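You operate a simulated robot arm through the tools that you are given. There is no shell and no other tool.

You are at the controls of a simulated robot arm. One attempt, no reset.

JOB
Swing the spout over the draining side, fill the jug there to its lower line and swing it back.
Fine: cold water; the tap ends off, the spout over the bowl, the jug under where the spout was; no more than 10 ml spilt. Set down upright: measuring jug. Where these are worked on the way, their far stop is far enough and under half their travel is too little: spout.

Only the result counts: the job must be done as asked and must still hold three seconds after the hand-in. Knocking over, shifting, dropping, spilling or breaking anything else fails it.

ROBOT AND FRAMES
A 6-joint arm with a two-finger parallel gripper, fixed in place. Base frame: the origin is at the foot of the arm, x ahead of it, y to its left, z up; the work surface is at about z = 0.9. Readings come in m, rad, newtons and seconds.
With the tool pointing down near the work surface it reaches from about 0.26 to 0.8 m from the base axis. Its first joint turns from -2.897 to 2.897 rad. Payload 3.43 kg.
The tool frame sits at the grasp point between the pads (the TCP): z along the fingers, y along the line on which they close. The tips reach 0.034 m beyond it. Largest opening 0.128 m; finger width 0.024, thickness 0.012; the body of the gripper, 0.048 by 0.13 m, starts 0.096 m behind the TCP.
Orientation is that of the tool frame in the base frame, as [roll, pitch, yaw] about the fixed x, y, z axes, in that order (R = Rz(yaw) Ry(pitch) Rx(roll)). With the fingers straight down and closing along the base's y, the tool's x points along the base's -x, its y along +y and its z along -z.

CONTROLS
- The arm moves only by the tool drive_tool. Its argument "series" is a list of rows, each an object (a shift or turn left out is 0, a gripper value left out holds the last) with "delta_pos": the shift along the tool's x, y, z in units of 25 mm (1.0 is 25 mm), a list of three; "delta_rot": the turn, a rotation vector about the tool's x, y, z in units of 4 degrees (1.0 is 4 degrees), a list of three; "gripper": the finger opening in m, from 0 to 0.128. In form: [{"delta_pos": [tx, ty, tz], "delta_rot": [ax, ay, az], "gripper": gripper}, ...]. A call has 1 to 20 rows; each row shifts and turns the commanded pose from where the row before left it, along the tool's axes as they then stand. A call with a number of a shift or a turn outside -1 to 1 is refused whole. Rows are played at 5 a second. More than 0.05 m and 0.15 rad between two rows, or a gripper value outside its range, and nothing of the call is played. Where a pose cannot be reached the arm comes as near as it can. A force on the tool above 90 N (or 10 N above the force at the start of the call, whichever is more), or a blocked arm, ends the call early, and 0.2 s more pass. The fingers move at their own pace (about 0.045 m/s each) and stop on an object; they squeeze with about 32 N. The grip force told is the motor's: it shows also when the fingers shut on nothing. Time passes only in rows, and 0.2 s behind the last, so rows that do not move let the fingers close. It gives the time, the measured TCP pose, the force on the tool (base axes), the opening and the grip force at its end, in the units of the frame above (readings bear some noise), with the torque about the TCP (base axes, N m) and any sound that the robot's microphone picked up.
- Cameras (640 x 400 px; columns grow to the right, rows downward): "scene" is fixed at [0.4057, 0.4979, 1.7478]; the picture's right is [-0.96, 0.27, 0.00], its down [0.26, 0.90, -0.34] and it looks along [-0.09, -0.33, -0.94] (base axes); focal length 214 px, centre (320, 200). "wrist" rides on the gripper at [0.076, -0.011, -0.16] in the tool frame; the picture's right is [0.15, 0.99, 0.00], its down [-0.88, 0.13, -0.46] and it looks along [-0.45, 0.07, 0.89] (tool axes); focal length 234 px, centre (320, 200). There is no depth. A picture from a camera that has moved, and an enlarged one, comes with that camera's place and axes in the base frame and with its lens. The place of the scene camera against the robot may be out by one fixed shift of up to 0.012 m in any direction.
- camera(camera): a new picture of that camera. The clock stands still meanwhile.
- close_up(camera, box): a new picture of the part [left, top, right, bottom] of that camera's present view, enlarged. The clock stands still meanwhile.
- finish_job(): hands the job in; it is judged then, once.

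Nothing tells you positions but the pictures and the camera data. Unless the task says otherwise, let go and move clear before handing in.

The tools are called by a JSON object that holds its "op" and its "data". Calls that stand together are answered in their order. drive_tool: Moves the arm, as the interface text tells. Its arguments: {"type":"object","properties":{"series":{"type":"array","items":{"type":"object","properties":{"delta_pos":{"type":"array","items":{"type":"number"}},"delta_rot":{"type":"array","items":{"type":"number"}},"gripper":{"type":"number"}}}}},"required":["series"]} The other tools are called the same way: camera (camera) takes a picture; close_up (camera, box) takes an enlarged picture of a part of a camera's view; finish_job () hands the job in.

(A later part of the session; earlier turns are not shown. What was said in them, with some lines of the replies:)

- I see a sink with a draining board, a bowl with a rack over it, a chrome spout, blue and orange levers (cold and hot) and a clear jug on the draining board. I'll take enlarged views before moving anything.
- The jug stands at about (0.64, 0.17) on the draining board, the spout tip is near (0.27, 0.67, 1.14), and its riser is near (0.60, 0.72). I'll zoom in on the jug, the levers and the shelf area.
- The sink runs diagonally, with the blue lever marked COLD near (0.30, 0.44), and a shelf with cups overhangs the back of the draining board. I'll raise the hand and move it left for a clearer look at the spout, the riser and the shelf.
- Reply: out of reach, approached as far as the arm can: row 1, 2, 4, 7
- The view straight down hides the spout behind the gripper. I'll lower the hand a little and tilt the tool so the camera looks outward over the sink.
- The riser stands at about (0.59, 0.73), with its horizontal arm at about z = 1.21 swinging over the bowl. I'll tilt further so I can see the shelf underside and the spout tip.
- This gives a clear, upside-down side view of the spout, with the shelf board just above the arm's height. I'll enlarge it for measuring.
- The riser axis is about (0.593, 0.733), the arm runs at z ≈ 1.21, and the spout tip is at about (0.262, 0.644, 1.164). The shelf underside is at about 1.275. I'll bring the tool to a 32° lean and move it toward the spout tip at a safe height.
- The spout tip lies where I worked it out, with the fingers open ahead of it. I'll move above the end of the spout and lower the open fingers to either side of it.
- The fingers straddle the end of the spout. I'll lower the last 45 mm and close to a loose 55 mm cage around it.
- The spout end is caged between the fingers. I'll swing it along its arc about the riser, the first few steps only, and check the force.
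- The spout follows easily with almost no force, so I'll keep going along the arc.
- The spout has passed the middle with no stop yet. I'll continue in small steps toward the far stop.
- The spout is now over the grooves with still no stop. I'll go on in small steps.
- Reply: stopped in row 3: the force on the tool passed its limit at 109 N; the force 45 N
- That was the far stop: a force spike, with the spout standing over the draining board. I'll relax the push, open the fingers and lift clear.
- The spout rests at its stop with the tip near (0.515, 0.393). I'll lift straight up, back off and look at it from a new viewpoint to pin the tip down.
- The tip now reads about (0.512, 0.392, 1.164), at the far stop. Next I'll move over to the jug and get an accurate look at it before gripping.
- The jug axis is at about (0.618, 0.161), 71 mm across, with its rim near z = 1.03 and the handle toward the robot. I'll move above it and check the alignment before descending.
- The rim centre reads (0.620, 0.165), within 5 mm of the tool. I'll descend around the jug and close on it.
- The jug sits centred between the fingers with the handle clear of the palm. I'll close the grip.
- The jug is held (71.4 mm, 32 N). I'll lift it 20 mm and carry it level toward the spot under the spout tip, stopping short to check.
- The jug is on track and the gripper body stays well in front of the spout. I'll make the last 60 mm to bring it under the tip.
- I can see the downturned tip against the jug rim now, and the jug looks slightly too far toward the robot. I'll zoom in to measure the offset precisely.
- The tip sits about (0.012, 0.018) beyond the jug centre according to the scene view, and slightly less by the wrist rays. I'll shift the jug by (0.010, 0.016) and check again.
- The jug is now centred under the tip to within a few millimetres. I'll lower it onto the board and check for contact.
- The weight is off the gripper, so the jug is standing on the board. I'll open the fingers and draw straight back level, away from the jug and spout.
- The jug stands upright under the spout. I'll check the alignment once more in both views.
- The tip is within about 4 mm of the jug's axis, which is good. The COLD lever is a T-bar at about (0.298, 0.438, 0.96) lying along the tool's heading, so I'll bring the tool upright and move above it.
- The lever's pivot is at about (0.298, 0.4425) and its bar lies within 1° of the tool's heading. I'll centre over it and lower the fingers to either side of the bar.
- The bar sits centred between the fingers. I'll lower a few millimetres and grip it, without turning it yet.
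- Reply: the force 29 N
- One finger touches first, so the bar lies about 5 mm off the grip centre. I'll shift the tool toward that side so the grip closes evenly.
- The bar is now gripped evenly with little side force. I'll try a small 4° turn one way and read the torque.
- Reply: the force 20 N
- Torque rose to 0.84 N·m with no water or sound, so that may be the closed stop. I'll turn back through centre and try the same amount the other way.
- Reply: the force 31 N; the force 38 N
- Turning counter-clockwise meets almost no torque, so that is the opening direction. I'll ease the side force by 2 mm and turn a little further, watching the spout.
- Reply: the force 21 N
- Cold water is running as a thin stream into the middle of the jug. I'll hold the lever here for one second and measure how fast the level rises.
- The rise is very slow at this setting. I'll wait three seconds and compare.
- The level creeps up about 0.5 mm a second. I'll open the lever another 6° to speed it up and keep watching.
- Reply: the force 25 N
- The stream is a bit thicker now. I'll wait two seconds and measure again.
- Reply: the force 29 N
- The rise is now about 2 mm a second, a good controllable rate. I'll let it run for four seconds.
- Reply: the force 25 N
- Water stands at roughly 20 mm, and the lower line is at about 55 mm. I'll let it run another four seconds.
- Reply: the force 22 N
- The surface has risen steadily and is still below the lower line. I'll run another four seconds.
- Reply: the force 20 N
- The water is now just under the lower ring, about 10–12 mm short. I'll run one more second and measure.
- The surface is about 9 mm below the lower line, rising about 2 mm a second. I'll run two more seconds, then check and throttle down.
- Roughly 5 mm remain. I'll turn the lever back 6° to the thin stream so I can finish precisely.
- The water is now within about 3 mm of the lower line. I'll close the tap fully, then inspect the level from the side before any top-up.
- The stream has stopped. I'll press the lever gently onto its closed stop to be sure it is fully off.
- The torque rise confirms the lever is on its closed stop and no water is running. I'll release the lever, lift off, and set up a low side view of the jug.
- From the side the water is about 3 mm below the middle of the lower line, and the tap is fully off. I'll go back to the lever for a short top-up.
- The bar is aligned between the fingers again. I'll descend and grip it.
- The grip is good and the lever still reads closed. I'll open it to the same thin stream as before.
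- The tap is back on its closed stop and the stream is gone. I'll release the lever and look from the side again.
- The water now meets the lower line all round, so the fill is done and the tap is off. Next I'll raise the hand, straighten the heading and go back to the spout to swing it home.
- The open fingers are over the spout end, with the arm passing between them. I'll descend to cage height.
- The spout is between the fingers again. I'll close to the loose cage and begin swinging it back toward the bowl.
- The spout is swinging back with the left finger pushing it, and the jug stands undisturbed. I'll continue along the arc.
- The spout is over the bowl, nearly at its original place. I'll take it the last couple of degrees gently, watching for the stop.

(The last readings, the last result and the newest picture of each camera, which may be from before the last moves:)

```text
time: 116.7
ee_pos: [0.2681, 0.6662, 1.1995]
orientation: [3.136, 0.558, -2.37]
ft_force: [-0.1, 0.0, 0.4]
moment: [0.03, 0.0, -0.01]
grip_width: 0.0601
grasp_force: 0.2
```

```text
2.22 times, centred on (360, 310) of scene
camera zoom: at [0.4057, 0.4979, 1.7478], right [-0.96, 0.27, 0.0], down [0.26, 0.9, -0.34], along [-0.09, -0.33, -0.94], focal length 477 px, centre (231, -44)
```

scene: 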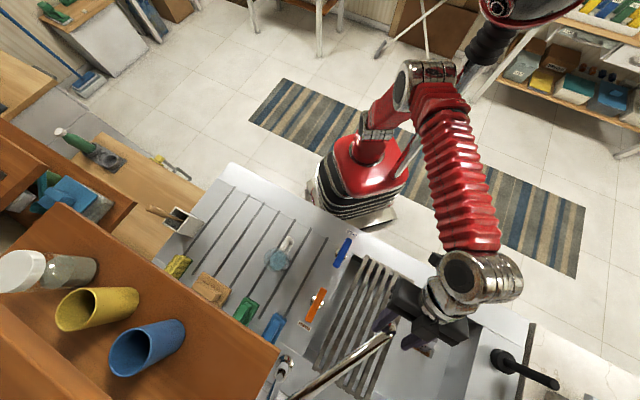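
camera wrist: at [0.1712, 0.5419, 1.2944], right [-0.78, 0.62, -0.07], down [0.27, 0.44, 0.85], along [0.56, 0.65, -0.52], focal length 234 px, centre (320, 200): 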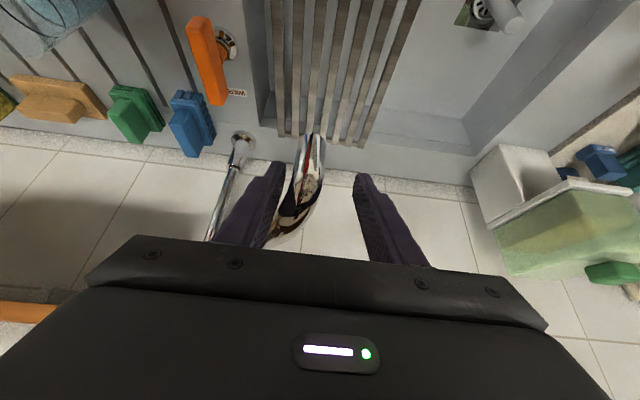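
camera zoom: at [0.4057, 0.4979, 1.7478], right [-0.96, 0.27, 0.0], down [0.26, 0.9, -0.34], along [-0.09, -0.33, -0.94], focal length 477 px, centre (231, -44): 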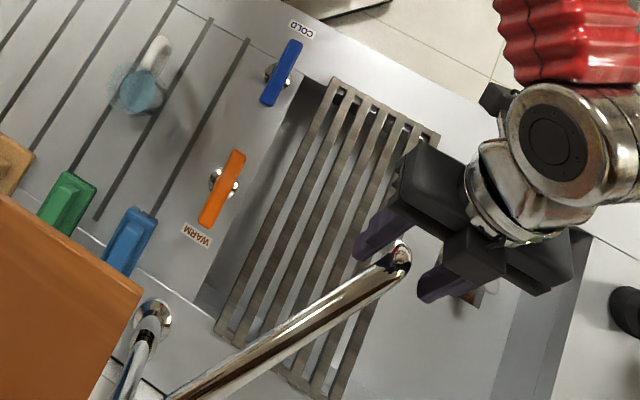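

The spout is back over the bowl at essentially its starting position. I'll open the fingers, lift clear and back away.

{"op": "drive_tool", "data": {"series": [{"gripper": 0.08}, {"gripper": 0.1}, {"gripper": 0.11}, {}, {"delta_pos": [-0.53, 0, -0.848]}, {"delta_pos": [-0.53, 0, -0.848]}, {"delta_pos": [-0.53, 0, -0.848]}, {"delta_pos": [-0.4, 0, -0.65]}, {"delta_pos": [0.848, 0, -0.53]}, {"delta_pos": [0.848, 0, -0.53]}, {"delta_pos": [0.848, 0, -0.53]}, {"delta_pos": [0.848, 0, -0.53]}, {"delta_pos": [0.848, 0, -0.53]}, {"delta_pos": [0.848, 0, -0.53]}, {"delta_pos": [0.848, 0, -0.53]}, {}]}}

{"op": "camera", "data": {"camera": "wrist"}}

{"op": "camera", "data": {"camera": "scene"}}

```text
time: 120.1
ee_pos: [0.1482, 0.5459, 1.2797]
orientation: [-3.13, 0.541, -2.368]
ft_force: [-0.3, -0.1, -0.1]
moment: [0.01, 0.05, -0.01]
grip_width: 0.1101
grasp_force: 0.1
```

```text
taken
camera wrist: at [0.0478, 0.4361, 1.3781], right [-0.78, 0.62, -0.09], down [0.28, 0.46, 0.84], along [0.57, 0.63, -0.53], focal length 234 px, centre (320, 200)
```

wrist: 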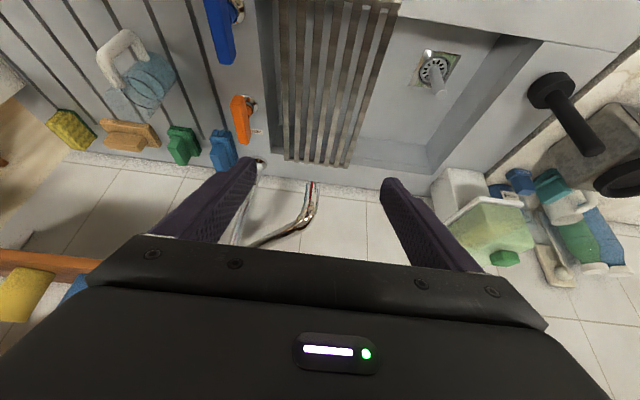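

```text
taken
```

scene: 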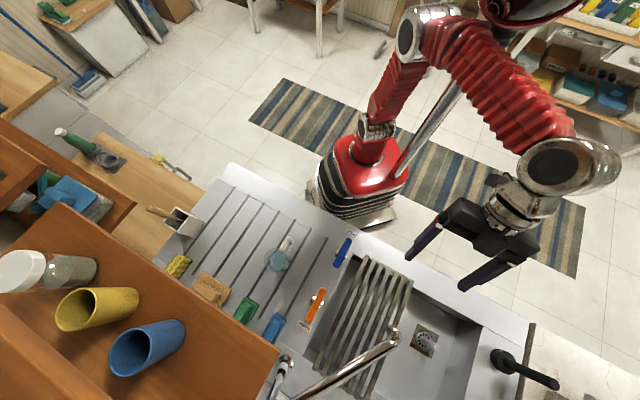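

The spout is home and the hand is clear. I'll do a last check of the jug level, the levers, the spout tip and the board for stray water.

{"op": "close_up", "data": {"camera": "scene", "box": [240, 220, 480, 400]}}

{"op": "close_up", "data": {"camera": "scene", "box": [255, 228, 303, 276]}}

{"op": "close_up", "data": {"camera": "wrist", "box": [80, 20, 260, 140]}}

{"op": "close_up", "data": {"camera": "wrist", "box": [225, 150, 385, 255]}}

```text
2.22 times, centred on (360, 310) of scene
camera zoom: at [0.4057, 0.4979, 1.7478], right [-0.96, 0.27, 0.0], down [0.26, 0.9, -0.34], along [-0.09, -0.33, -0.94], focal length 477 px, centre (231, -44)
```

zoom: 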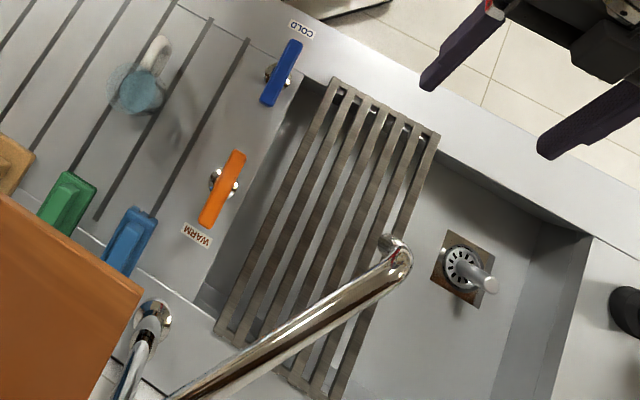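

```text
8.33 times, centred on (279, 252) of scene
camera zoom: at [0.4057, 0.4979, 1.7478], right [-0.96, 0.27, 0.0], down [0.26, 0.9, -0.34], along [-0.09, -0.33, -0.94], focal length 1787 px, centre (662, -233)
```

zoom: 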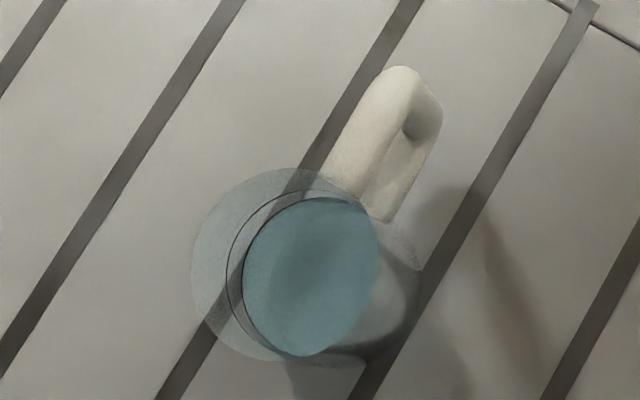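

```text
3.33 times, centred on (170, 80) of wrist
camera zoom: at [0.0478, 0.4361, 1.3781], right [-0.78, 0.62, -0.09], down [0.28, 0.46, 0.84], along [0.57, 0.63, -0.53], focal length 781 px, centre (820, 600)
```

zoom: 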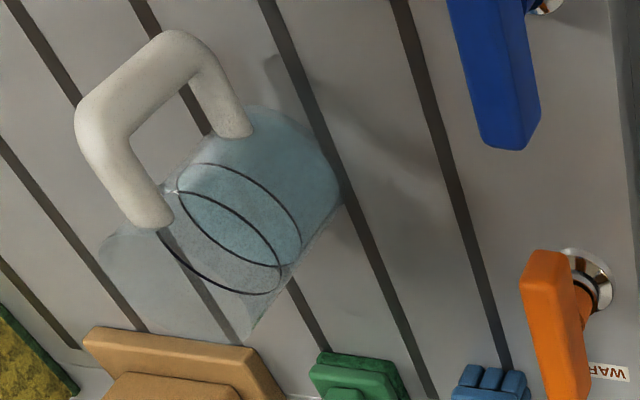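

```text
3.81 times, centred on (305, 202) of wrist
camera zoom: at [0.0478, 0.4361, 1.3781], right [-0.78, 0.62, -0.09], down [0.28, 0.46, 0.84], along [0.57, 0.63, -0.53], focal length 892 px, centre (377, 190)
```

zoom: 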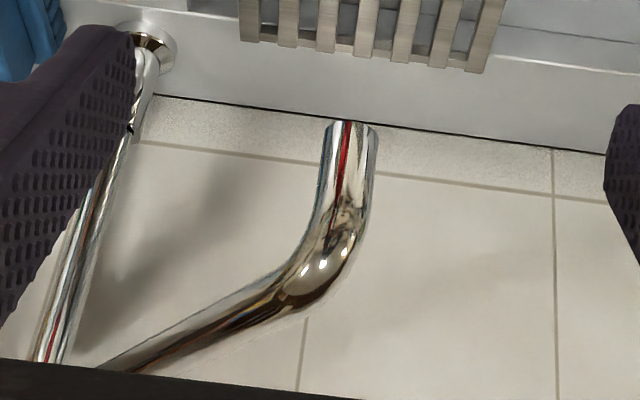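

The final views match what was asked:
- **Jug:** it stands upright on the draining side, under where the spout was, with water at the lower line.
- **Tap:** both levers are off and nothing is dripping.
- **Spout:** it is back over the bowl.
- **Surroundings:** the board is dry and nothing else has moved.

I'm handing the job in.

{"op": "finish_job", "data": {}}

```text
The job is handed in.
```

The jug now holds cold water to its lower line, and the spout is back over the bowl. The job is handed in; I haven't seen the verdict.

- **Spout:** I swung it to its far stop over the draining side. After filling I returned it to within about a degree of where it started.
- **Jug:** It stands upright on the draining board, with its centre about 4 mm from where the spout tip was. I saw no water on the board.
- **Fill:** I used only the lever marked COLD. The first fill stopped about 3 mm short. After a short top-up, a side view showed the water level with the line.
- **Tap:** The cold lever is on its closed stop, the warm lever was never touched, and no water was running or dripping at the end.

Reaching the far stop pushed the force on the tool to 109 N, past its 90 N limit, which ended that move early. I saw no damage, and the spout swung freely afterwards.
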